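You operate a simulated robot arm through the tools that you are given. There is no shell and no other tool.

The job below is to be done with a simulated robot arm. You get a single attempt, and the scene is never put back.

Task
Wipe off the dark smear, then turn the brass knob till fresh grease shows.
Fine: pull the long red lever (the brake) first and push it back once the grease shows; use the blue cloth and put it back; stop at the first bead. What is to be rubbed or washed off counts as gone when no trace of it is left.

The check looks at the end state, three seconds after you hand in, the way a careful person would. Anything else that was tipped, shoved, dropped, spilled or broken makes it a failure. Flat cloth is picked up by pressing the open fingertips on it (5 to 10 N) and closing them slowly along it; thin cloth reads only 2 to 8 mm in the jaws.

Robot
A 7-joint arm with a two-finger parallel gripper, fixed in place. Base frame: the origin is on the floor under the middle of its stand, x ahead of it, y to its left, z up. Lengths are in mm, angles in degrees, forces in N, time in s.
With the tool pointing down near the work surface it reaches from about 240 to 680 mm from the base axis. Its first joint turns from -66.0 to 66.0 degrees. Payload 2.4 kg.
The tool frame sits at the grasp point between the pads (the TCP): z along the fingers, y along the line on which they close. The tips reach 30 mm beyond it. Largest opening 94 mm; finger width 28, thickness 10; the body of the gripper, 50 by 96 mm, starts 55 mm behind the TCP.
Orientation is that of the tool frame in the base frame, as [roll, pitch, yaw] about the fixed x, y, z axes, in that order (R = Rz(yaw) Ry(pitch) Rx(roll)). With the fingers straight down and closing along the base's y, the tool's x points along the base's -x, its y along +y and its z along -z.

Tools
- The arm moves only by the tool send_rows. Its arguments are lists of equal length, an entry for each row: "travel": the shift along the base's x, y, z in mm, a list of three; "dr": the turn, a rotation vector about the base's x, y, z in degrees, a list of three; "jaw": the opening, from 0 (shut) to 1 (fully open). In form: {"travel": [[dx, dy, dz], ...], "dr": [[ax, ay, az], ...], "jaw": [jaw, ...]}. A call has 1 to 20 rows; each row shifts and turns the commanded pose from where the row before left it. Rows are played at 5 a second. More than 50 mm and 8.6 degrees between two rows, or a gripper value outside its range, and nothing of the call is played. A pose out of reach is approached as far as the arm can. The call stops where the force on the tool passes 50 N (or 10 N more than at its start, if that is more) or the arm is blocked; 0.2 s more then pass. Each finger travels about 153 mm/s and halts on what it meets, pressing with about 42 N; the grip force reading is that of the motor and also rises with nothing between the fingers. The clock runs only during rows and for 0.2 s after the last one: add rows that do not move to give the fingers time. It gives the time, the measured TCP pose, the force on the tool (base axes), the opening and the grip force at its end, in the units of the frame above (readings bear some noise), with the torque about the TCP (base axes, N m) and any sound that the robot's microphone picked up.
- Cameras (640 x 400 px; columns grow to the right, rows downward): "scene" is fixed at [26.8, 477.1, 1443.2]; the picture's right is [-0.76, -0.65, 0.00], its down [-0.32, 0.37, -0.87] and it looks along [0.57, -0.66, -0.49] (base axes); focal length 348 px, centre (320, 200). "wrist" rides on the gripper at [76, 14, -103] in the tool frame; the picture's right is [-0.18, 0.98, 0.00], its down [-0.75, -0.14, -0.64] and it looks along [-0.63, -0.12, 0.77] (tool axes); focal length 243 px, centre (320, 200). There is no depth. A picture from a camera that has moved, and an enlarged one, comes with that camera's place and axes in the base frame and with its lens. The place of the scene camera against the robot may be out by one fixed shift of up to 18 mm in any direction.
- capture(camera): a new picture of that camera. It takes no simulated time.
- enlarge(camera, box): a new picture of the part [left, top, right, bottom] of that camera's present view, enlarged. It takes no simulated time.
- finish_job(): hands the job in; it is judged then, once.

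Nothing tells you positions but the pictures and the camera data. Unless the task says otherwise, let go and move clear before handing in.

The tools are called after "Emit:" as name(argument=value, ...) on one line, values as JSON. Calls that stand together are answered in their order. send_rows: Moves the arm, as the interface text tells. Its arguments: {"type":"object","properties":{"travel":{"type":"array","items":{"type":"array","items":{"type":"number"}}},"dr":{"type":"array","items":{"type":"array","items":{"type":"number"}}},"jaw":{"type":"array","items":{"type":"number"}}},"required":["travel","dr","jaw"]} The other tools are called the same way: capture (camera) takes a picture; enlarge (camera, box) takes an enlarged picture of a part of a camera's view; finish_job () hands the job in.

At the start:

```text
t: 0.0
position: [370.2, 175.8, 1268.7]
tool_rot: [179.9, 0.0, -180.0]
force: [-0.5, 0.1, -0.1]
moment: [-0.03, -0.01, 0.0]
finger_gap: 94.1
finger_force: 0.1
```

scene: 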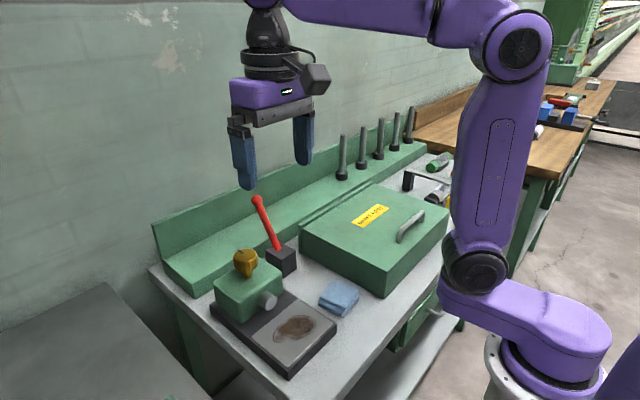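
wrist: 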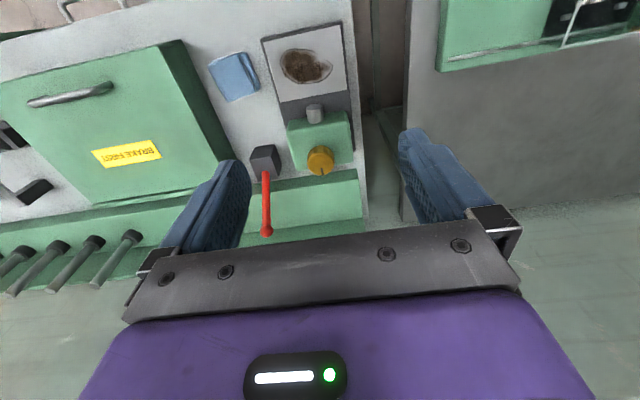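

I see a bench with a green block that has a brass knob on top and a nozzle, a metal plate with a dark smear, a folded blue cloth, and a red lever on a black base. I'll look closer before moving.

Emit:
enlarge(camera="scene", box=[180, 170, 380, 390])

Emit:
enlarge(camera="wrist", box=[180, 10, 380, 260])

Emit:
capture(camera="wrist")

```text
1.82 times, centred on (280, 280) of scene
camera zoom: at [26.8, 477.1, 1443.2], right [-0.76, -0.65, 0.0], down [-0.32, 0.37, -0.87], along [0.57, -0.66, -0.49], focal length 634 px, centre (393, 54)
```

zoom: 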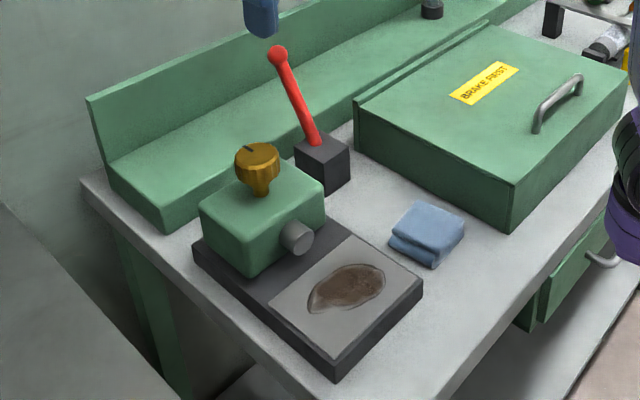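

```text
1.60 times, centred on (280, 135) of wrist
camera zoom: at [295.1, 189.7, 1371.5], right [0.18, 0.98, 0.0], down [0.75, -0.14, 0.64], along [0.63, -0.12, -0.77], focal length 388 px, centre (384, 304)
```

zoom: 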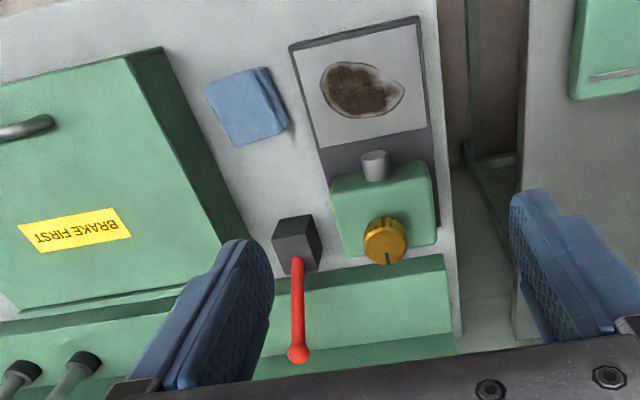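

```text
taken
camera wrist: at [295.1, 189.7, 1371.5], right [0.18, 0.98, 0.0], down [0.75, -0.14, 0.64], along [0.63, -0.12, -0.77], focal length 243 px, centre (320, 200)
```

wrist: 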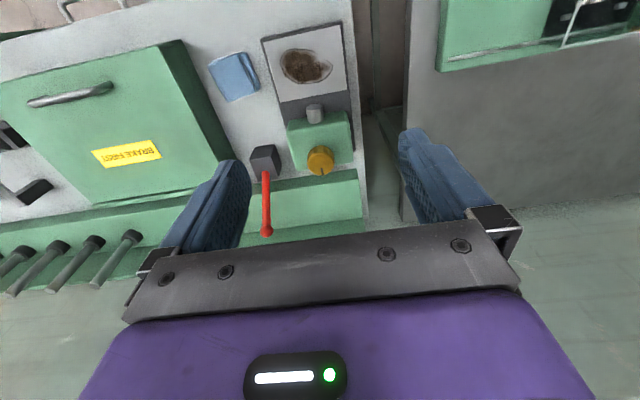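

The plate with the smear looks to be around (385, 147) at a height near 875, and the lever ball is near (615, 28, 1045). The knob block is just beyond the plate. I'll move the wrist camera high above everything to triangulate from other viewpoints.

Emit:
send_rows(travel=[[0, -40, -10], [0, -40, -10], [0, -40, -10], [0, -30, -10], [0, 0, 0]], dr=[[0, 0, 0], [0, 0, 0], [0, 0, 0], [0, 0, 0], [0, 0, 0]], jaw=[1, 1, 1, 1, 1])

Emit:
capture(camera="wrist")

Emit:
capture(camera="scene")

```text
t: 1.2
position: [372.4, 25.6, 1226.7]
tool_rot: [-180.0, 0.0, 180.0]
force: [-0.7, -0.5, -0.4]
moment: [0.0, 0.0, -0.01]
finger_gap: 94.0
finger_force: 0.0
```

```text
taken
camera wrist: at [296.3, 40.7, 1327.6], right [0.18, 0.98, 0.0], down [0.75, -0.14, 0.64], along [0.63, -0.12, -0.77], focal length 243 px, centre (320, 200)
```

wrist: 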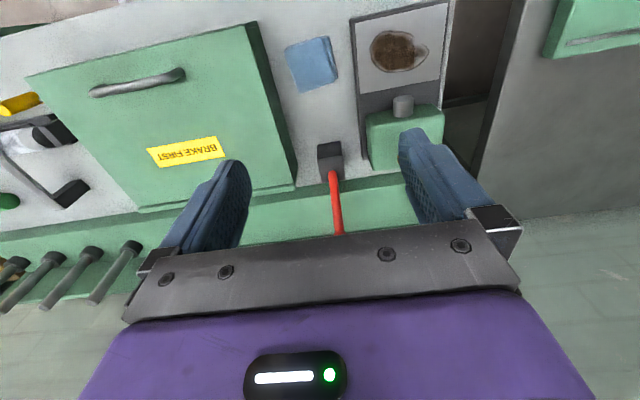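

```text
taken
```

scene: 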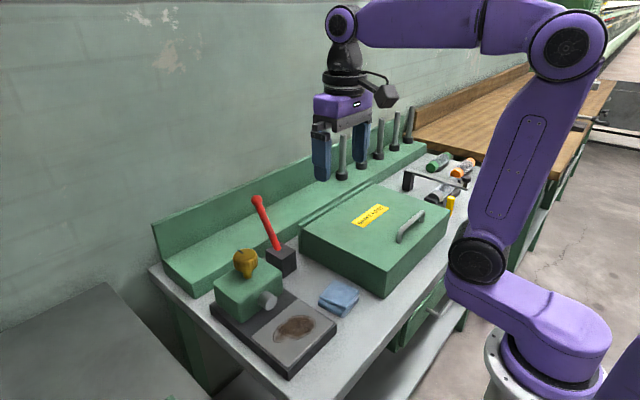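

The smear triangulates to about (382, 148, 887). I'll bring the camera lower and closer to look at the knob, lever and cloth.

Emit:
send_rows(travel=[[-15, 25, -25], [-15, 25, -25], [-15, 25, -25], [-15, 25, -25], [-12, 24, -17], [0, 0, 0]], dr=[[0, 0, 0], [0, 0, 0], [0, 0, 0], [0, 0, 0], [0, 0, 0], [0, 0, 0]], jaw=[1, 1, 1, 1, 1, 1])

Emit:
capture(camera="wrist")

Emit:
enlarge(camera="wrist", box=[180, 0, 440, 250])

```text
t: 2.6
position: [298.1, 147.8, 1112.2]
tool_rot: [180.0, 0.1, 180.0]
force: [-0.1, -0.1, 0.3]
moment: [0.0, 0.0, -0.02]
finger_gap: 93.8
finger_force: 0.2
```

```text
taken
camera wrist: at [222.7, 162.2, 1213.7], right [0.18, 0.98, 0.0], down [0.75, -0.14, 0.64], along [0.63, -0.12, -0.77], focal length 243 px, centre (320, 200)
```

wrist: 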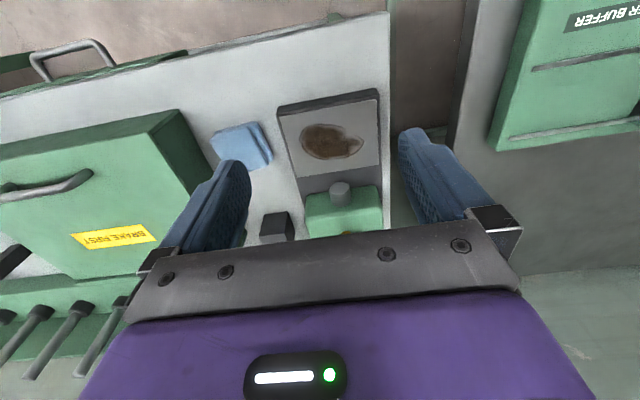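

```text
1.60 times, centred on (310, 125) of wrist
camera zoom: at [222.7, 162.2, 1213.7], right [0.18, 0.98, 0.0], down [0.75, -0.14, 0.64], along [0.63, -0.12, -0.77], focal length 388 px, centre (336, 320)
```

zoom: 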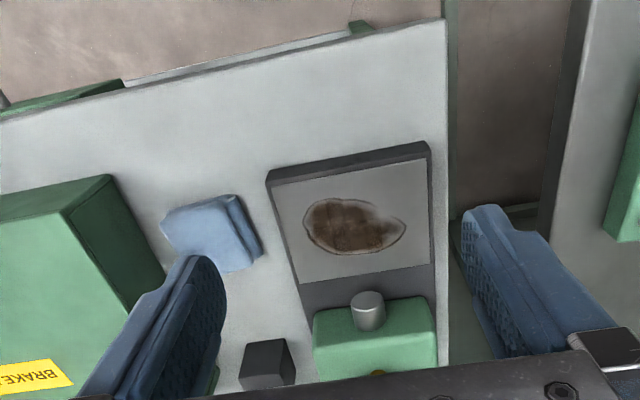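

The plate is axis-aligned at about x 337–435, y 86–216, with its top near z 888. The cloth is near (370, 20), the knob top near (501, 153, 1007), and the lever runs from about (563, 18, 925) up to a ball near (615, 28, 1045). Next I'll go up and over the lever to see it and the knob closely.

Emit:
send_rows(travel=[[20, -10, 40], [30, -10, 30], [40, -20, 15], [40, -20, 0], [40, -20, 0], [40, -20, 0], [34, -19, 0], [0, 0, 0]], dr=[[0, 0, 0], [0, 0, 0], [0, 0, 0], [0, 0, 0], [0, 0, 0], [0, 0, 0], [0, 0, 0], [0, 0, 0]], jaw=[1, 1, 1, 1, 1, 1, 1, 1])

Emit:
capture(camera="wrist")

Emit:
enlarge(camera="wrist", box=[240, 0, 440, 240])

Emit:
enlarge(camera="scene", box=[180, 180, 360, 380])

```text
t: 4.4
position: [541.6, 29.0, 1199.2]
tool_rot: [-180.0, 0.0, 180.0]
force: [0.2, 0.6, -0.2]
moment: [-0.02, -0.02, 0.0]
finger_gap: 94.2
finger_force: 0.2
```

```text
taken
camera wrist: at [465.8, 42.9, 1300.7], right [0.18, 0.98, 0.0], down [0.75, -0.14, 0.64], along [0.63, -0.12, -0.77], focal length 243 px, centre (320, 200)
```

wrist: 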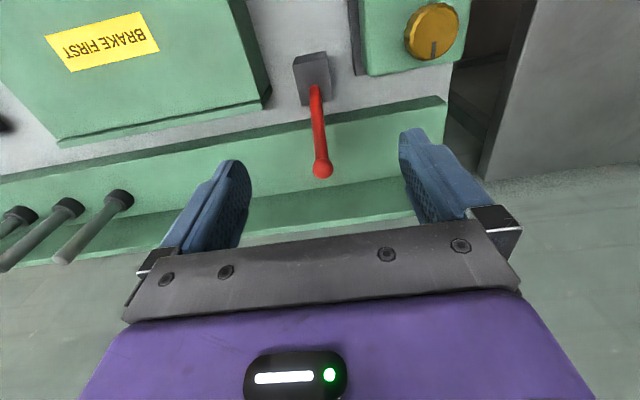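

```text
1.67 times, centred on (340, 120) of wrist
camera zoom: at [465.8, 42.9, 1300.7], right [0.18, 0.98, 0.0], down [0.75, -0.14, 0.64], along [0.63, -0.12, -0.77], focal length 404 px, centre (287, 333)
```

zoom: 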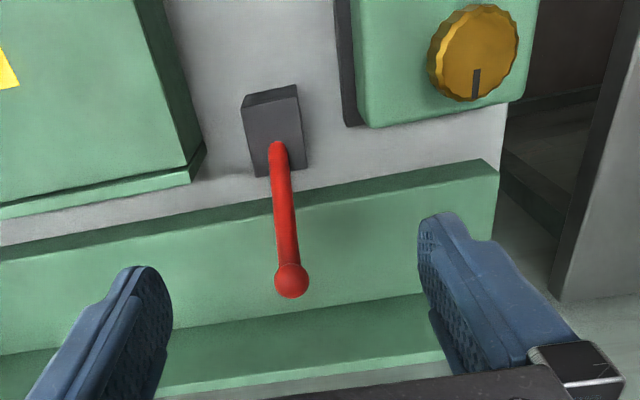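

```text
2.00 times, centred on (270, 280) of scene
camera zoom: at [26.8, 477.0, 1443.2], right [-0.76, -0.65, 0.0], down [-0.32, 0.37, -0.87], along [0.57, -0.66, -0.49], focal length 697 px, centre (420, 40)
```

zoom: 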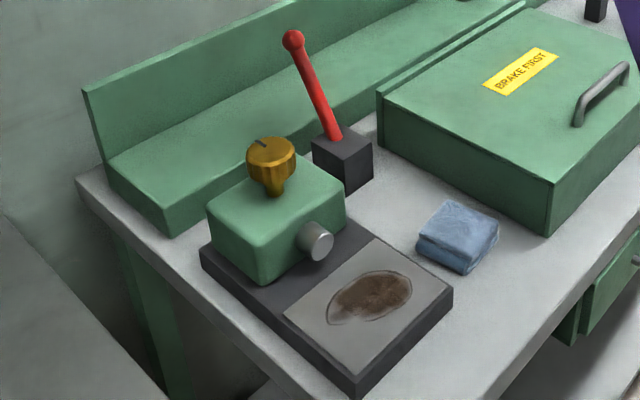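

The lever ball triangulates to about (634.5, 15, 1031). The lever leans about 32° towards the wall, and its pivot is near (556, 15.5, 906). I'll go over the ball and lower the open fingers around it.

Emit:
send_rows(travel=[[31, -5, 0], [31, -5, 0], [31, -4.2, 0], [0, 0, -40], [0, 0, -40], [0, 0, 0]], dr=[[0, 0, 0], [0, 0, 0], [0, 0, 0], [0, 0, 0], [0, 0, 0], [0, 0, 0]], jaw=[1, 1, 1, 1, 1, 1])

Emit:
capture(camera="wrist")

Emit:
capture(camera="scene")

```text
t: 5.8
position: [622.7, 19.5, 1117.8]
tool_rot: [-180.0, 0.0, 179.9]
force: [0.4, 0.7, -0.5]
moment: [-0.02, 0.0, 0.0]
finger_gap: 93.8
finger_force: 0.1
out of reach, approached as far as the arm can: row 3
```

```text
taken
camera wrist: at [546.8, 34.0, 1219.3], right [0.18, 0.98, 0.0], down [0.75, -0.14, 0.64], along [0.63, -0.12, -0.77], focal length 243 px, centre (320, 200)
```

wrist: 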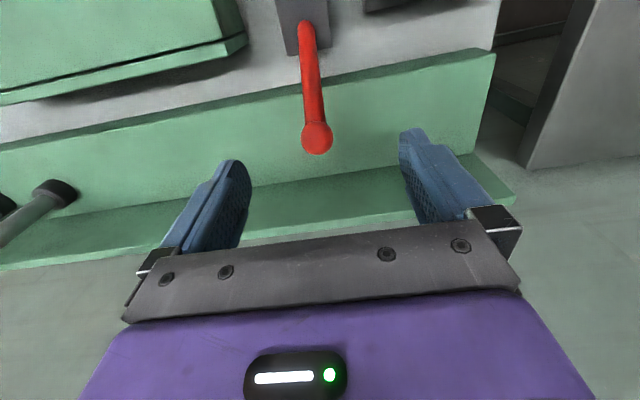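

```text
taken
```

scene: 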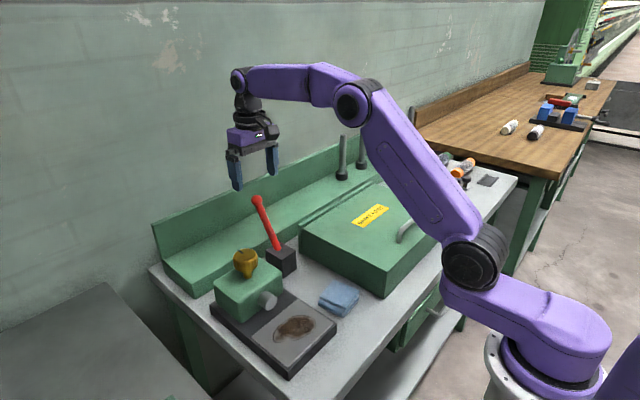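

The reach limit cut x at about 623 at that height. The ball is confirmed at about (635, 15, 1031), so I'll lower first and then ease forward.

Emit:
send_rows(travel=[[0, -4.5, -20], [0, 0, -30], [0, 0, -35], [4, 0, 0], [4, 0, 0], [4, 0, 0], [0, 0, 0]], dr=[[0, 0, 0], [0, 0, 0], [0, 0, 0], [0, 0, 0], [0, 0, 0], [0, 0, 0], [0, 0, 0]], jaw=[1, 1, 1, 1, 1, 1, 1])

Emit:
capture(camera="wrist")

Emit:
enlarge(camera="scene", box=[180, 150, 340, 290])

```text
t: 7.4
position: [636.5, 12.5, 1032.8]
tool_rot: [-180.0, 0.0, -179.9]
force: [0.6, -0.4, -0.2]
moment: [-0.03, 0.01, 0.0]
finger_gap: 94.2
finger_force: 0.1
```

```text
taken
camera wrist: at [560.3, 26.7, 1135.1], right [0.18, 0.98, 0.0], down [0.75, -0.14, 0.64], along [0.63, -0.12, -0.77], focal length 243 px, centre (320, 200)
```

wrist: 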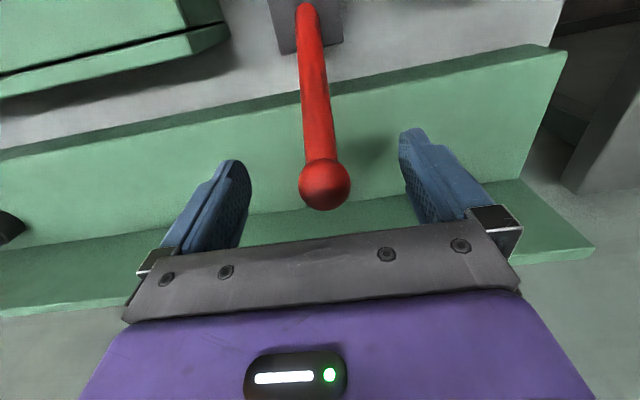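

```text
2.86 times, centred on (260, 220) of scene
camera zoom: at [26.8, 477.1, 1443.2], right [-0.76, -0.65, 0.0], down [-0.32, 0.37, -0.87], along [0.57, -0.66, -0.49], focal length 996 px, centre (491, 143)
```

zoom: 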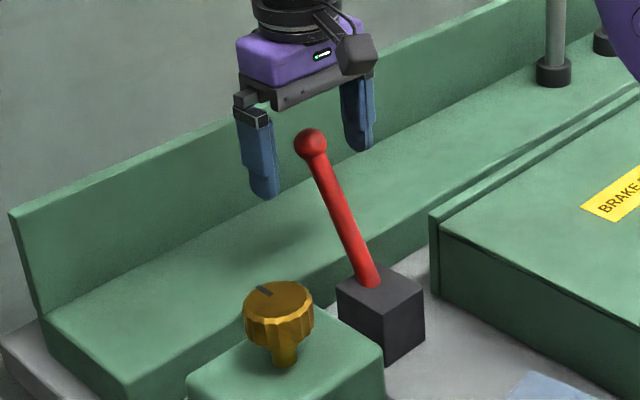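

The ball sits between the fingers at about (635.5, 15.6, 1031). I'll centre on it in y and close.

Emit:
send_rows(travel=[[0, 3, -1], [0, 0, 0], [0, 0, 0], [0, 0, 0], [0, 0, 0], [0, 0, 0], [0, 0, 0]], dr=[[0, 0, 0], [0, 0, 0], [0, 0, 0], [0, 0, 0], [0, 0, 0], [0, 0, 0], [0, 0, 0]], jaw=[1, 0.6, 0.4, 0.32, 0.25, 0.15, 0.15])

Emit:
capture(camera="wrist")

```text
t: 9.0
position: [635.7, 13.5, 1032.3]
tool_rot: [-179.9, 0.0, 179.9]
force: [0.4, -4.2, -0.6]
moment: [0.0, -0.03, -0.01]
finger_gap: 26.7
finger_force: 45.3
```

```text
taken
camera wrist: at [559.9, 29.4, 1134.3], right [0.18, 0.98, 0.0], down [0.75, -0.14, 0.64], along [0.63, -0.12, -0.77], focal length 243 px, centre (320, 200)
```

wrist: 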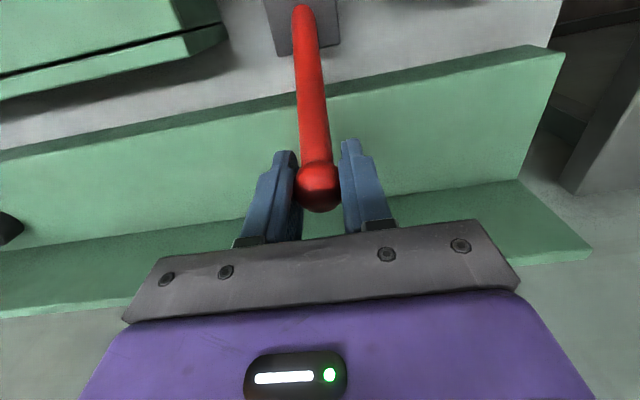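

The ball is held with a 26.7 mm gap. Now I'll pull it gently along the arc towards the robot, watching the force.

Emit:
send_rows(travel=[[-4.7, 0, 2.7], [-4.6, 0, 2.7], [-4.6, 0, 2.3], [-4.6, 0, 2.2], [0, 0, 0]], dr=[[0, 0, 0], [0, 0, 0], [0, 0, 0], [0, 0, 0], [0, 0, 0]], jaw=[0.15, 0.15, 0.15, 0.15, 0.15])

```text
t: 10.2
position: [619.3, 15.6, 1043.8]
tool_rot: [-180.0, -0.1, -180.0]
force: [2.2, -0.9, -16.2]
moment: [0.03, -1.21, 0.02]
finger_gap: 26.9
finger_force: 45.3
```

Emit:
enlarge(camera="scene", box=[180, 150, 340, 290])

Emit:
capture(camera="wrist")

```text
2.86 times, centred on (260, 220) of scene
camera zoom: at [27.2, 477.0, 1443.2], right [-0.76, -0.65, 0.0], down [-0.32, 0.37, -0.87], along [0.57, -0.66, -0.49], focal length 996 px, centre (491, 143)
```

zoom: 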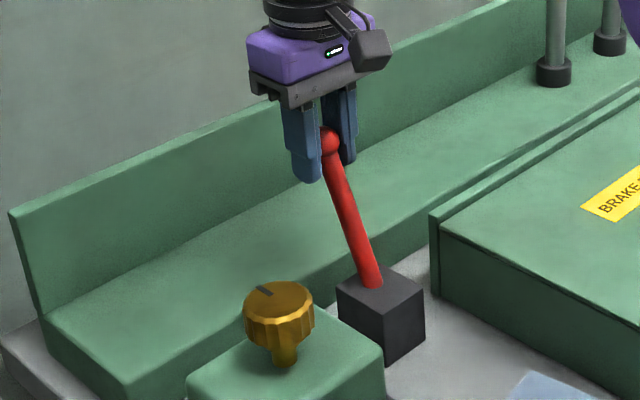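

```text
taken
camera wrist: at [542.6, 29.2, 1143.9], right [0.18, 0.98, 0.0], down [0.76, -0.14, 0.64], along [0.63, -0.12, -0.77], focal length 243 px, centre (320, 200)
```

wrist: 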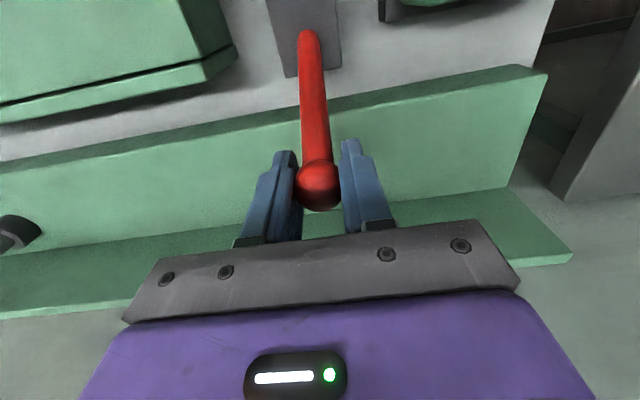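

The lever is following. I'll lower slightly to ease the radial stress and keep going along the arc in small steps.

Emit:
send_rows(travel=[[0, 0, -2.5], [-5, 0, 1.9], [-5, 0, 1.7], [-5, 0, 1.7], [-5, 0, 1.5], [-5, 0, 1.4], [-5, 0, 1.2], [0, 0, 0]], dr=[[0, 0, 0], [0, 0, 0], [0, 0, 0], [0, 0, 0], [0, 0, 0], [0, 0, 0], [0, 0, 0], [0, 0, 0]], jaw=[0.15, 0.15, 0.15, 0.15, 0.15, 0.15, 0.15, 0.15])

```text
t: 12.0
position: [589.3, 15.3, 1049.4]
tool_rot: [-180.0, 0.3, 179.9]
force: [9.2, -13.0, 14.3]
moment: [-0.04, -1.17, -0.01]
finger_gap: 26.8
finger_force: 45.0
```

Emit:
send_rows(travel=[[0, -1, 1.8], [-5, -0.3, 1.4], [-5, -0.3, 1.0], [-5, -0.3, 0.9], [-5, -0.3, 0.7], [0, 0, 0]], dr=[[0, 0, 0], [0, 0, 0], [0, 0, 0], [0, 0, 0], [0, 0, 0], [0, 0, 0]], jaw=[0.15, 0.15, 0.15, 0.15, 0.15, 0.15])

Emit:
enlarge(camera="scene", box=[180, 150, 340, 290])

Emit:
capture(camera="wrist")

```text
t: 13.4
position: [568.2, 14.1, 1053.8]
tool_rot: [-179.8, -0.3, -180.0]
force: [3.8, -9.2, -26.4]
moment: [0.01, -0.7, -0.05]
finger_gap: 27.0
finger_force: 45.0
```

```text
2.86 times, centred on (260, 220) of scene
camera zoom: at [27.4, 476.8, 1443.3], right [-0.76, -0.65, 0.0], down [-0.32, 0.37, -0.87], along [0.57, -0.66, -0.49], focal length 996 px, centre (491, 143)
```

zoom: 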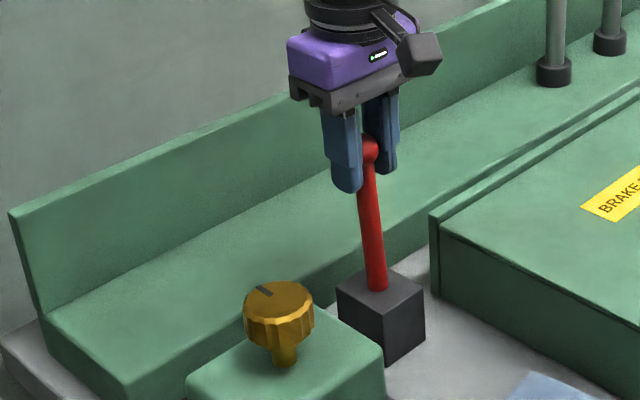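

```text
taken
camera wrist: at [492.3, 29.3, 1155.9], right [0.18, 0.98, 0.0], down [0.76, -0.14, 0.64], along [0.63, -0.12, -0.77], focal length 243 px, centre (320, 200)
```

wrist: 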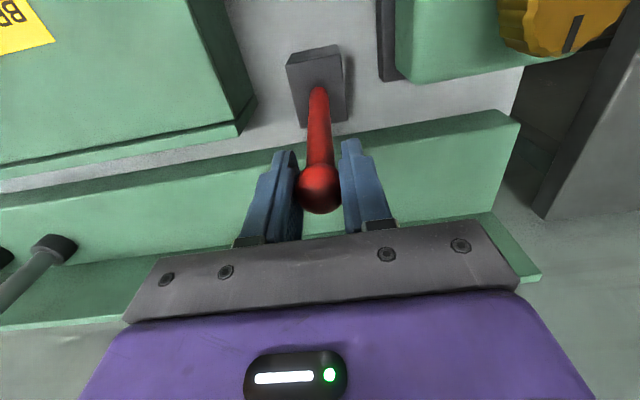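

Emit:
send_rows(travel=[[0, -0.5, -1.5], [-5, -0.2, 0.2], [-5, -0.2, 0.1], [-5, 0, -0.1], [0, 0, 0]], dr=[[0, 0, 0], [0, 0, 0], [0, 0, 0], [0, 0, 0], [0, 0, 0]], jaw=[0.15, 0.15, 0.15, 0.15, 0.15])

```text
t: 14.6
position: [556.1, 14.3, 1055.7]
tool_rot: [-180.0, 0.3, -180.0]
force: [9.7, 2.3, -5.3]
moment: [0.01, -1.28, 0.01]
finger_gap: 27.1
finger_force: 45.0
```

Emit:
send_rows(travel=[[-5, 0, -0.3], [-5, 0, -0.5], [-5, 0, -0.6], [-5, 0, -0.8], [0, 0, 0]], dr=[[0, 0, 0], [0, 0, 0], [0, 0, 0], [0, 0, 0], [0, 0, 0]], jaw=[0.15, 0.15, 0.15, 0.15, 0.15])

Emit:
enlarge(camera="scene", box=[180, 150, 340, 290])

```text
t: 15.8
position: [533.8, 14.4, 1053.0]
tool_rot: [180.0, 0.2, -179.9]
force: [3.1, 9.8, 25.1]
moment: [0.06, -1.01, 0.05]
finger_gap: 27.1
finger_force: 44.9
```

```text
2.86 times, centred on (260, 220) of scene
camera zoom: at [26.4, 477.4, 1443.1], right [-0.76, -0.65, 0.0], down [-0.32, 0.37, -0.87], along [0.57, -0.66, -0.49], focal length 996 px, centre (491, 143)
```

zoom: 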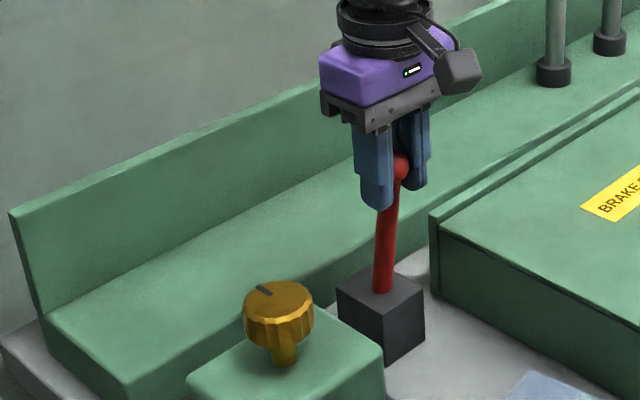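

Emit:
send_rows(travel=[[0, 0.6, 1.6], [-5, 0, -0.7], [-5, 0, -0.9], [-5, 0, -1.0], [-5, 0, -1.2], [0, 0, 0]], dr=[[0, 0, 0], [0, 0, 0], [0, 0, 0], [0, 0, 0], [0, 0, 0], [0, 0, 0]], jaw=[0.15, 0.15, 0.15, 0.15, 0.15, 0.15])

```text
t: 17.2
position: [513.0, 14.8, 1047.9]
tool_rot: [179.9, 0.0, -179.8]
force: [11.3, 24.4, -13.4]
moment: [0.02, -1.06, 0.16]
finger_gap: 27.2
finger_force: 45.2
```

Emit:
send_rows(travel=[[0, 1.5, -0.8], [-5, 0.1, -1.4], [-5, 0.1, -1.6], [-5, 0, -1.8], [0, 0, 0]], dr=[[0, 0, 0], [0, 0, 0], [0, 0, 0], [0, 0, 0], [0, 0, 0]], jaw=[0.15, 0.15, 0.15, 0.15, 0.15])

Emit:
enlarge(camera="scene", box=[180, 150, 340, 290])

Emit:
capture(camera="wrist")

```text
t: 18.4
position: [500.1, 15.6, 1043.5]
tool_rot: [179.9, 0.2, -180.0]
force: [8.7, 16.4, 1.6]
moment: [0.04, -1.33, 0.07]
finger_gap: 27.2
finger_force: 45.1
```

```text
2.86 times, centred on (260, 220) of scene
camera zoom: at [27.0, 477.6, 1443.1], right [-0.76, -0.65, 0.0], down [-0.32, 0.37, -0.87], along [0.57, -0.66, -0.49], focal length 996 px, centre (491, 143)
```

zoom: 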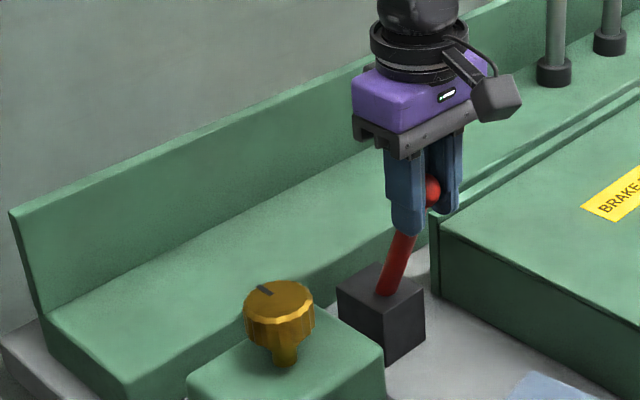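

```text
taken
camera wrist: at [423.5, 29.2, 1145.0], right [0.18, 0.98, 0.0], down [0.75, -0.14, 0.64], along [0.63, -0.12, -0.76], focal length 243 px, centre (320, 200)
```

wrist: 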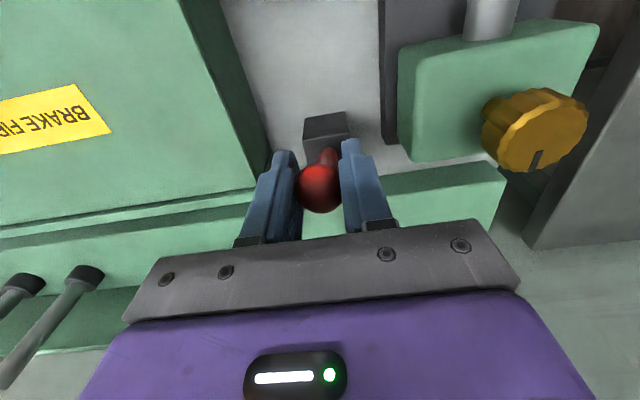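

Emit:
send_rows(travel=[[0, 1.0, 0], [-5, 0.1, -2.0], [-5, 0.1, -2.2], [0, 0, 0]], dr=[[0, 0, 0], [0, 0, 0], [0, 0, 0], [0, 0, 0]], jaw=[0.15, 0.15, 0.15, 0.15])

```text
t: 19.4
position: [488.9, 14.7, 1038.2]
tool_rot: [-179.9, 0.1, 179.9]
force: [15.5, 3.3, -15.6]
moment: [-0.03, -1.01, -0.05]
finger_gap: 27.3
finger_force: 45.1
```

Emit:
send_rows(travel=[[0, 0, -1.2], [-4, 0, -2.1], [-4, 0, -2.2], [0, 0, 0]], dr=[[0, 0, 0], [0, 0, 0], [0, 0, 0], [0, 0, 0]], jaw=[0.15, 0.15, 0.15, 0.15])

Emit:
enlarge(camera="scene", box=[180, 150, 340, 290])

```text
t: 20.4
position: [480.0, 14.7, 1034.2]
tool_rot: [-179.8, 0.1, 179.9]
force: [6.7, -9.4, 10.0]
moment: [-0.11, -0.97, -0.06]
finger_gap: 27.3
finger_force: 44.7
```

```text
2.86 times, centred on (260, 220) of scene
camera zoom: at [26.8, 476.8, 1443.3], right [-0.76, -0.65, 0.0], down [-0.32, 0.37, -0.87], along [0.57, -0.66, -0.49], focal length 996 px, centre (491, 143)
```

zoom: 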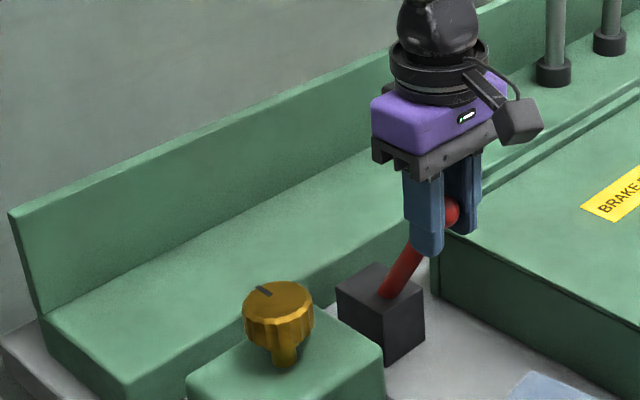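

Emit:
send_rows(travel=[[0, -0.5, 0.3], [-3, 0, -1.8], [-3, 0, -1.9], [0, 0, 0]], dr=[[0, 0, 0], [0, 0, 0], [0, 0, 0], [0, 0, 0]], jaw=[0.15, 0.15, 0.15, 0.15])

```text
t: 21.4
position: [478.7, 15.6, 1032.6]
tool_rot: [-180.0, 0.7, 180.0]
force: [23.9, -10.7, 20.2]
moment: [-0.1, 0.65, 0.01]
finger_gap: 27.0
finger_force: 45.7
```

The lever has reached its stop on the near side, mirroring its starting lean. I'll relax the push, let go and check that it stays.

Emit:
send_rows(travel=[[2, 0, 0.5], [0, 0, 0], [0, 0, 0], [0, 0, 0], [0, 0, 0]], dr=[[0, 0, 0], [0, 0, 0], [0, 0, 0], [0, 0, 0], [0, 0, 0]], jaw=[0.15, 0.35, 0.6, 0.9, 0.9])

Emit:
capture(camera="wrist")

```text
t: 22.6
position: [475.8, 15.2, 1030.8]
tool_rot: [-179.9, 0.0, -180.0]
force: [0.0, -0.2, -0.5]
moment: [0.03, 0.0, 0.0]
finger_gap: 84.4
finger_force: 0.0
```

```text
taken
camera wrist: at [400.3, 29.5, 1132.7], right [0.18, 0.98, 0.0], down [0.75, -0.14, 0.64], along [0.63, -0.12, -0.77], focal length 243 px, centre (320, 200)
```

wrist: 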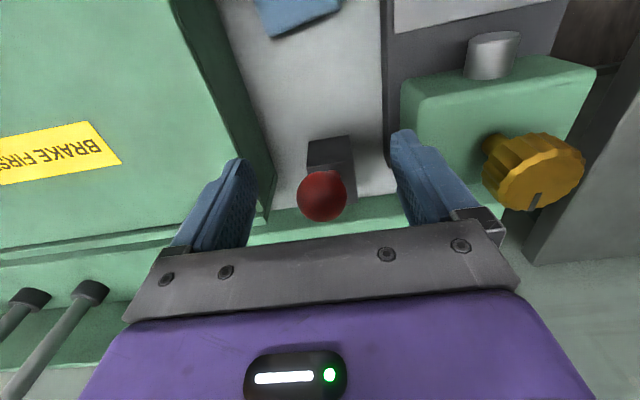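

The lever stays at the near stop. Now I'll rise clear and go look at the cloth from above.

Emit:
send_rows(travel=[[0, 0, 40], [0, 0, 40], [-30, 2, 20], [-40, 2, 0], [-40, 3, -20], [-34, 3, -30], [0, 0, 0]], dr=[[0, 0, 0], [0, 0, 0], [0, 0, 0], [0, 0, 0], [0, 0, 0], [0, 0, 0], [0, 0, 0]], jaw=[1, 1, 1, 1, 1, 1, 1])

Emit:
capture(camera="wrist")

Emit:
enlarge(camera="wrist", box=[230, 40, 410, 230])

Emit:
enlarge(camera="scene", box=[260, 250, 380, 370])

```text
t: 24.2
position: [331.2, 26.4, 1083.3]
tool_rot: [180.0, 0.1, -180.0]
force: [-0.2, 0.7, -0.1]
moment: [0.01, 0.01, 0.02]
finger_gap: 94.1
finger_force: 0.2
```

```text
taken
camera wrist: at [255.0, 41.2, 1185.1], right [0.18, 0.98, 0.0], down [0.75, -0.14, 0.64], along [0.63, -0.12, -0.77], focal length 243 px, centre (320, 200)
```

wrist: 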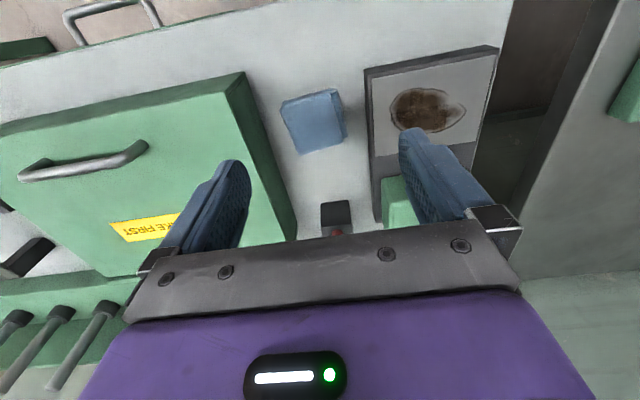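

```text
2.11 times, centred on (320, 135) of wrist
camera zoom: at [255.0, 41.2, 1185.1], right [0.18, 0.98, 0.0], down [0.75, -0.14, 0.64], along [0.63, -0.12, -0.77], focal length 511 px, centre (320, 337)
```

zoom: 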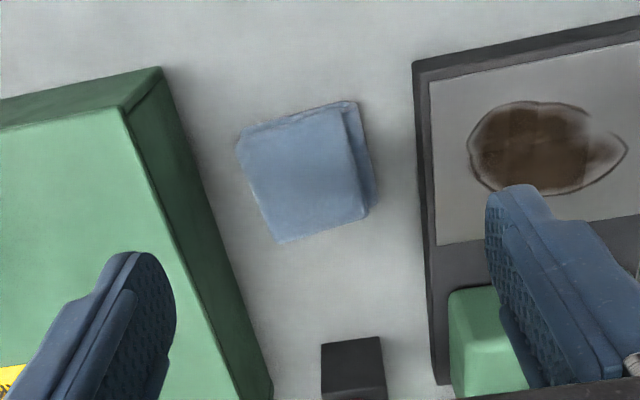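

```text
3.33 times, centred on (320, 310) of scene
camera zoom: at [26.8, 477.1, 1443.2], right [-0.76, -0.65, 0.0], down [-0.32, 0.37, -0.87], along [0.57, -0.66, -0.49], focal length 1161 px, centre (320, -167)
```

zoom: 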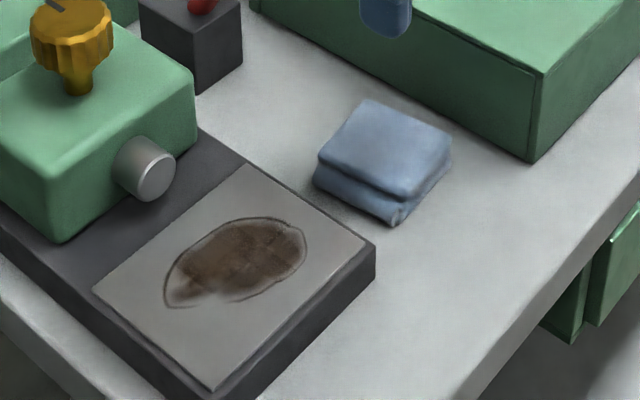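

The cloth is a folded pad about 69 × 63 mm centred near (381, 10). It is turned about +8°, with its top near z 878, and it sits between the box and the plate. I'll line up over it with +8° yaw and lower the open fingers on either side.

Emit:
send_rows(travel=[[25, -7.5, -20], [25, -7.4, -20], [0, 0, -40], [0, 0, -45], [0, 0, -35], [0, 0, 0]], dr=[[0, 0, 4], [0, 0, 4], [0, 0, 0], [0, 0, 0], [0, 0, 0], [0, 0, 0]], jaw=[1, 1, 1, 1, 1, 1])

Emit:
capture(camera="wrist")

Emit:
enlarge(camera="scene", box=[260, 210, 420, 370])

```text
t: 25.6
position: [384.6, 10.3, 921.7]
tool_rot: [-180.0, 0.0, -171.9]
force: [0.8, 0.5, -0.2]
moment: [-0.04, 0.01, -0.02]
finger_gap: 94.0
finger_force: 0.1
```

```text
taken
camera wrist: at [306.2, 14.0, 1023.8], right [0.05, 1.0, 0.0], down [0.77, -0.04, 0.64], along [0.64, -0.03, -0.77], focal length 243 px, centre (320, 200)
```

wrist: 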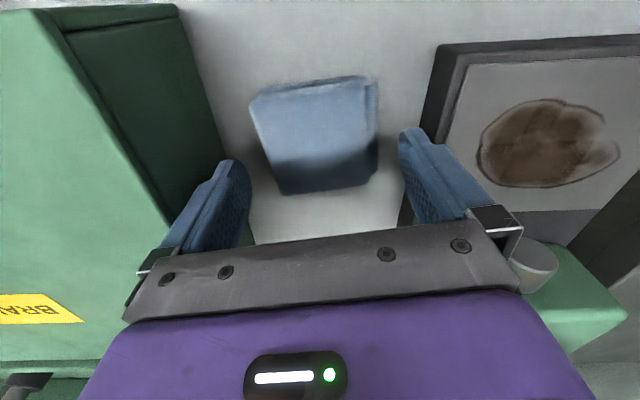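

```text
2.50 times, centred on (340, 290) of scene
camera zoom: at [26.8, 477.1, 1443.2], right [-0.76, -0.65, 0.0], down [-0.32, 0.37, -0.87], along [0.57, -0.66, -0.49], focal length 871 px, centre (270, -25)
```

zoom: 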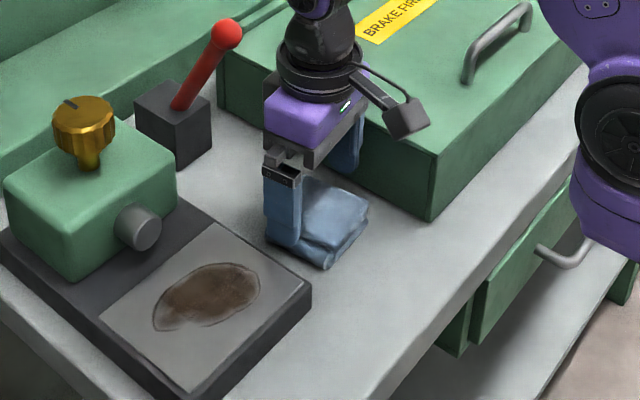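

The pad is centred at about (382, 9) and the gripper is right over it. I'll lower in small steps, watching for bench contact.

Emit:
send_rows(travel=[[-1, 0, -10], [0, 0, -10], [0, 0, -8], [0, 0, 0]], dr=[[0, 0, 0], [0, 0, 0], [0, 0, 0], [0, 0, 0]], jaw=[1, 1, 1, 1])

Emit:
capture(camera="wrist")

Emit:
enlarge(camera="scene", box=[300, 240, 390, 320])

```text
t: 26.6
position: [381.3, 10.7, 893.9]
tool_rot: [179.9, 0.0, -172.0]
force: [0.1, 1.2, -0.9]
moment: [0.02, 0.0, 0.0]
finger_gap: 94.3
finger_force: 0.0
```

```text
taken
camera wrist: at [304.1, 14.2, 995.5], right [0.05, 1.0, 0.0], down [0.77, -0.04, 0.64], along [0.64, -0.03, -0.77], focal length 243 px, centre (320, 200)
```

wrist: 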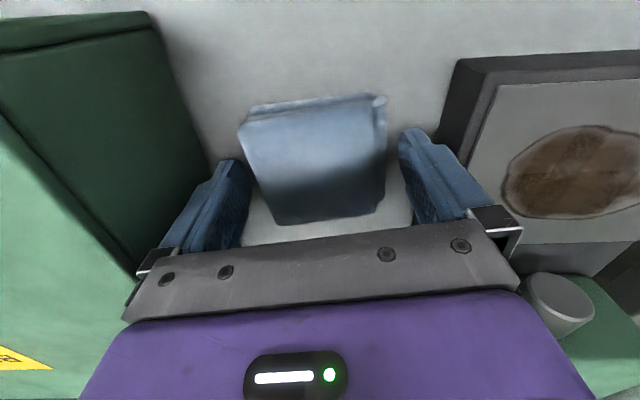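

```text
5.00 times, centred on (345, 280) of scene
camera zoom: at [26.8, 477.1, 1443.2], right [-0.76, -0.65, 0.0], down [-0.32, 0.37, -0.87], along [0.57, -0.66, -0.49], focal length 1742 px, centre (195, -200)
```

zoom: 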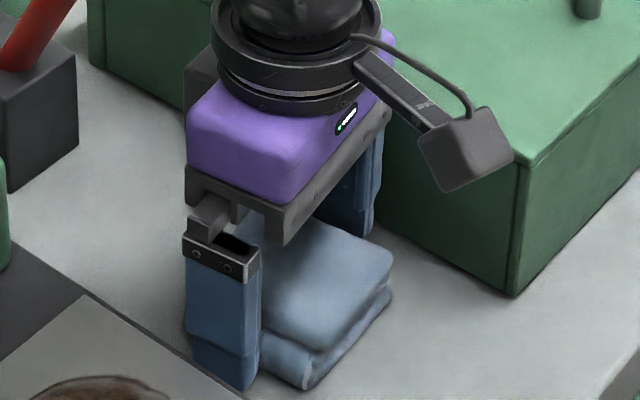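

Emit:
send_rows(travel=[[0, 0, 0], [0, 0, 0], [0, 0, 0], [0, 0, 0], [0, 0, 0], [0, 0, 0], [0, 0, 0]], dr=[[0, 0, 0], [0, 0, 0], [0, 0, 0], [0, 0, 0], [0, 0, 0], [0, 0, 0], [0, 0, 0]], jaw=[0.85, 0.78, 0.72, 0.68, 0.64, 0.6, 0.6])

Emit:
capture(camera="wrist")

Emit:
enlarge(camera="scene", box=[300, 240, 390, 320])

```text
t: 28.2
position: [380.9, 9.6, 893.6]
tool_rot: [179.9, 0.1, -172.0]
force: [0.5, 0.0, 0.3]
moment: [0.01, -0.02, -0.01]
finger_gap: 69.1
finger_force: 41.8
```

```text
taken
camera wrist: at [304.1, 14.2, 995.7], right [0.05, 1.0, 0.0], down [0.77, -0.04, 0.64], along [0.64, -0.03, -0.77], focal length 243 px, centre (320, 200)
```

wrist: 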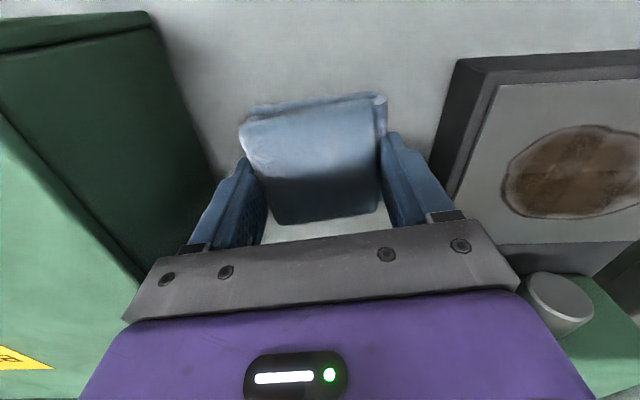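

```text
5.00 times, centred on (345, 280) of scene
camera zoom: at [26.8, 477.1, 1443.2], right [-0.76, -0.65, 0.0], down [-0.32, 0.37, -0.87], along [0.57, -0.66, -0.49], focal length 1742 px, centre (195, -200)
```

zoom: 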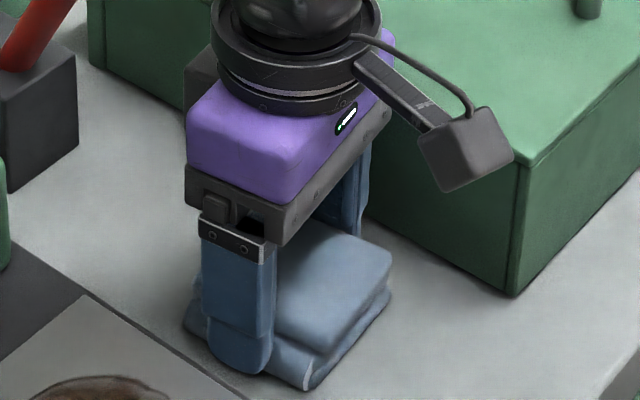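

The pad is held firmly with a 69 mm gap at TCP (381, 10, 893.7) and yaw +8°, which is the pose I must return it to. I'll lift gently.

Emit:
send_rows(travel=[[0, 0, 5], [0, 0, 10], [0, 0, 20], [0, 0, 30], [0, 0, 0]], dr=[[0, 0, 0], [0, 0, 0], [0, 0, 0], [0, 0, 0], [0, 0, 0]], jaw=[0.6, 0.6, 0.6, 0.6, 0.6])

Emit:
capture(camera="wrist")

Emit:
enlarge(camera="scene", box=[260, 210, 420, 370])

```text
t: 29.4
position: [381.8, 11.9, 959.2]
tool_rot: [180.0, 0.0, -172.0]
force: [0.4, -0.6, -0.3]
moment: [0.03, -0.02, 0.02]
finger_gap: 68.8
finger_force: 42.3
```

```text
taken
camera wrist: at [304.7, 16.1, 1060.4], right [0.05, 1.0, 0.0], down [0.77, -0.03, 0.64], along [0.64, -0.03, -0.77], focal length 243 px, centre (320, 200)
```

wrist: 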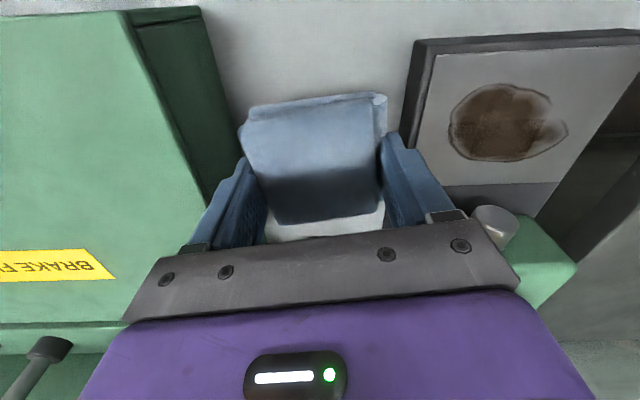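

```text
2.50 times, centred on (340, 290) of scene
camera zoom: at [26.8, 477.1, 1443.2], right [-0.76, -0.65, 0.0], down [-0.32, 0.37, -0.87], along [0.57, -0.66, -0.49], focal length 871 px, centre (270, -25)
```

zoom: 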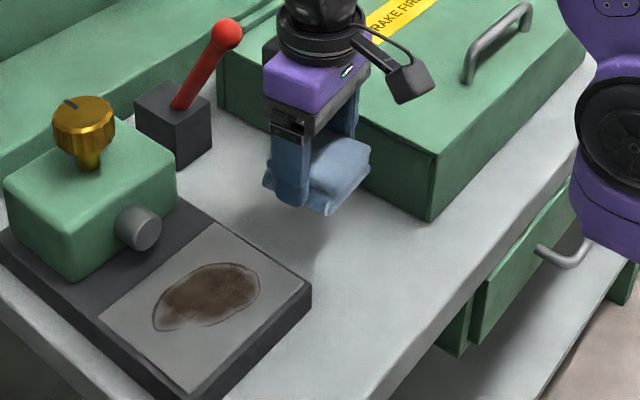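

The pad lifted cleanly. Now I'll carry it over the plate, square it to the plate and lower it near one end of the smear.

Emit:
send_rows(travel=[[1, 38, 0], [1, 38, 0], [0, 37, 0], [0, 0, -10], [0, 0, -10], [0, 0, -5], [0, 0, 0]], dr=[[0, 0, -2.7], [0, 0, -2.7], [0, 0, -2.6], [0, 0, 0], [0, 0, 0], [0, 0, 0], [0, 0, 0]], jaw=[0.6, 0.6, 0.6, 0.6, 0.6, 0.6, 0.6])

Emit:
capture(camera="wrist")

Emit:
enlarge(camera="scene", box=[220, 230, 380, 390])

```text
t: 31.0
position: [382.5, 122.7, 932.5]
tool_rot: [-180.0, -0.1, 180.0]
force: [0.4, -0.6, -1.0]
moment: [-0.02, -0.01, -0.01]
finger_gap: 68.7
finger_force: 41.9
```

```text
taken
camera wrist: at [307.0, 137.4, 1033.6], right [0.18, 0.98, 0.0], down [0.75, -0.14, 0.64], along [0.63, -0.12, -0.77], focal length 243 px, centre (320, 200)
```

wrist: 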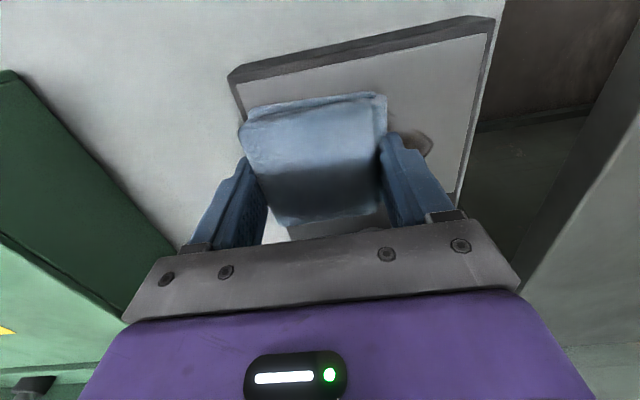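

```text
2.50 times, centred on (300, 310) of scene
camera zoom: at [26.8, 477.1, 1443.2], right [-0.76, -0.65, 0.0], down [-0.32, 0.37, -0.87], along [0.57, -0.66, -0.49], focal length 871 px, centre (370, -75)
```

zoom: 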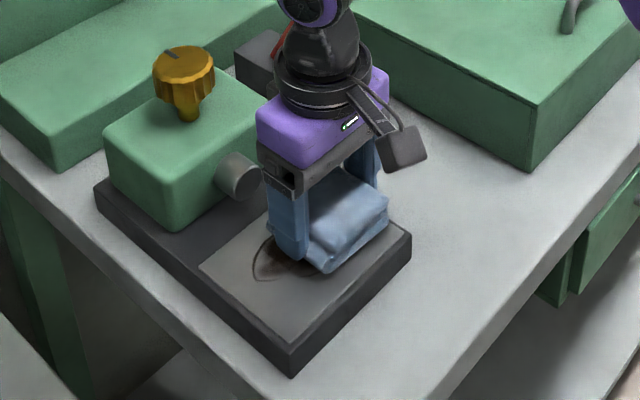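

Emit:
send_rows(travel=[[0, 0, -2], [0, 0, -2], [0, 0, -1.5], [0, 0, 0]], dr=[[0, 0, 0], [0, 0, 0], [0, 0, 0], [0, 0, 0]], jaw=[0.6, 0.6, 0.6, 0.6])

```text
t: 32.0
position: [385.0, 123.5, 927.5]
tool_rot: [179.9, -0.1, -180.0]
force: [-6.6, -3.4, 31.3]
moment: [-0.12, 0.33, -0.07]
finger_gap: 68.9
finger_force: 41.9
```

The pad has touched the plate at about TCP z 928, with 31 N. I'll ease off to around 10–15 N and start stroking along y.

Emit:
send_rows(travel=[[0, 0, 1.2], [0, -8, 0], [0, -8, 0], [0, 0, 0]], dr=[[0, 0, 0], [0, 0, 0], [0, 0, 0], [0, 0, 0]], jaw=[0.6, 0.6, 0.6, 0.6])

```text
t: 33.0
position: [383.5, 107.0, 927.8]
tool_rot: [-180.0, 0.0, -180.0]
force: [-0.8, -0.4, -0.4]
moment: [-0.01, 0.04, 0.0]
finger_gap: 68.8
finger_force: 42.0
```

Emit:
send_rows(travel=[[0, 0, -0.7], [0, 8, 0], [0, 0, 0]], dr=[[0, 0, 0], [0, 0, 0], [0, 0, 0]], jaw=[0.6, 0.6, 0.6])

```text
t: 33.8
position: [383.5, 114.9, 927.5]
tool_rot: [-180.0, 0.1, 180.0]
force: [-0.9, -0.5, -1.2]
moment: [-0.03, 0.0, 0.02]
finger_gap: 68.6
finger_force: 42.4
```

Emit:
send_rows(travel=[[0, 0, -0.6], [0, 0, 0]], dr=[[0, 0, 0], [0, 0, 0]], jaw=[0.6, 0.6])

```text
t: 34.4
position: [383.7, 114.6, 927.3]
tool_rot: [179.9, 0.0, 180.0]
force: [0.5, -0.1, -1.1]
moment: [0.0, 0.04, 0.0]
finger_gap: 68.9
finger_force: 42.0
```

Emit:
send_rows(travel=[[0, 0, -0.7], [0, 0, -0.7], [0, 0, 0]], dr=[[0, 0, 0], [0, 0, 0], [0, 0, 0]], jaw=[0.6, 0.6, 0.6])

```text
t: 35.2
position: [383.5, 115.8, 927.2]
tool_rot: [179.9, 0.1, 180.0]
force: [-3.2, -1.9, 38.6]
moment: [-0.11, 0.45, 0.0]
finger_gap: 68.7
finger_force: 42.1
```

Emit:
send_rows(travel=[[0, 0, 0.7], [0, 0, 0]], dr=[[0, 0, 0], [0, 0, 0]], jaw=[0.6, 0.6])

```text
t: 35.8
position: [384.7, 115.0, 925.5]
tool_rot: [180.0, 0.2, -179.9]
force: [-1.2, -1.1, 25.9]
moment: [0.0, -0.05, -0.04]
finger_gap: 68.5
finger_force: 41.6
```

Emit:
send_rows(travel=[[0, 0, 0.5], [0, 5, 0], [0, 8, 0], [0, 8, 0], [0, 0, 0]], dr=[[0, 0, 0], [0, 0, 0], [0, 0, 0], [0, 0, 0], [0, 0, 0]], jaw=[0.6, 0.6, 0.6, 0.6, 0.6])

Emit:
capture(camera="wrist")

```text
t: 37.0
position: [383.5, 137.4, 928.1]
tool_rot: [179.9, 0.1, -180.0]
force: [0.1, 0.5, -0.9]
moment: [-0.03, -0.02, 0.02]
finger_gap: 68.7
finger_force: 41.9
```

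```text
taken
camera wrist: at [307.6, 151.5, 1029.7], right [0.18, 0.98, 0.0], down [0.75, -0.14, 0.64], along [0.63, -0.12, -0.77], focal length 243 px, centre (320, 200)
```

wrist: 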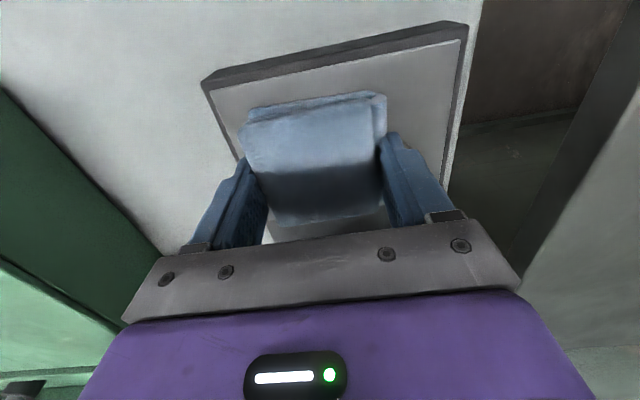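

Emit:
send_rows(travel=[[0, 0, -0.5], [0, 0, 0]], dr=[[0, 0, 0], [0, 0, 0]], jaw=[0.6, 0.6])

```text
t: 37.6
position: [383.8, 137.3, 927.0]
tool_rot: [-180.0, 0.1, -179.9]
force: [0.9, -0.8, -0.2]
moment: [-0.01, 0.02, 0.01]
finger_gap: 68.6
finger_force: 41.7
```

Emit:
send_rows(travel=[[0, 0, -0.5], [0, 8, 0], [0, 8, 0], [0, 0, 0]], dr=[[0, 0, 0], [0, 0, 0], [0, 0, 0], [0, 0, 0]], jaw=[0.6, 0.6, 0.6, 0.6])

```text
t: 38.6
position: [384.4, 152.7, 926.4]
tool_rot: [180.0, 0.1, 180.0]
force: [0.2, -0.5, -0.4]
moment: [0.02, 0.07, -0.01]
finger_gap: 68.6
finger_force: 42.1
```

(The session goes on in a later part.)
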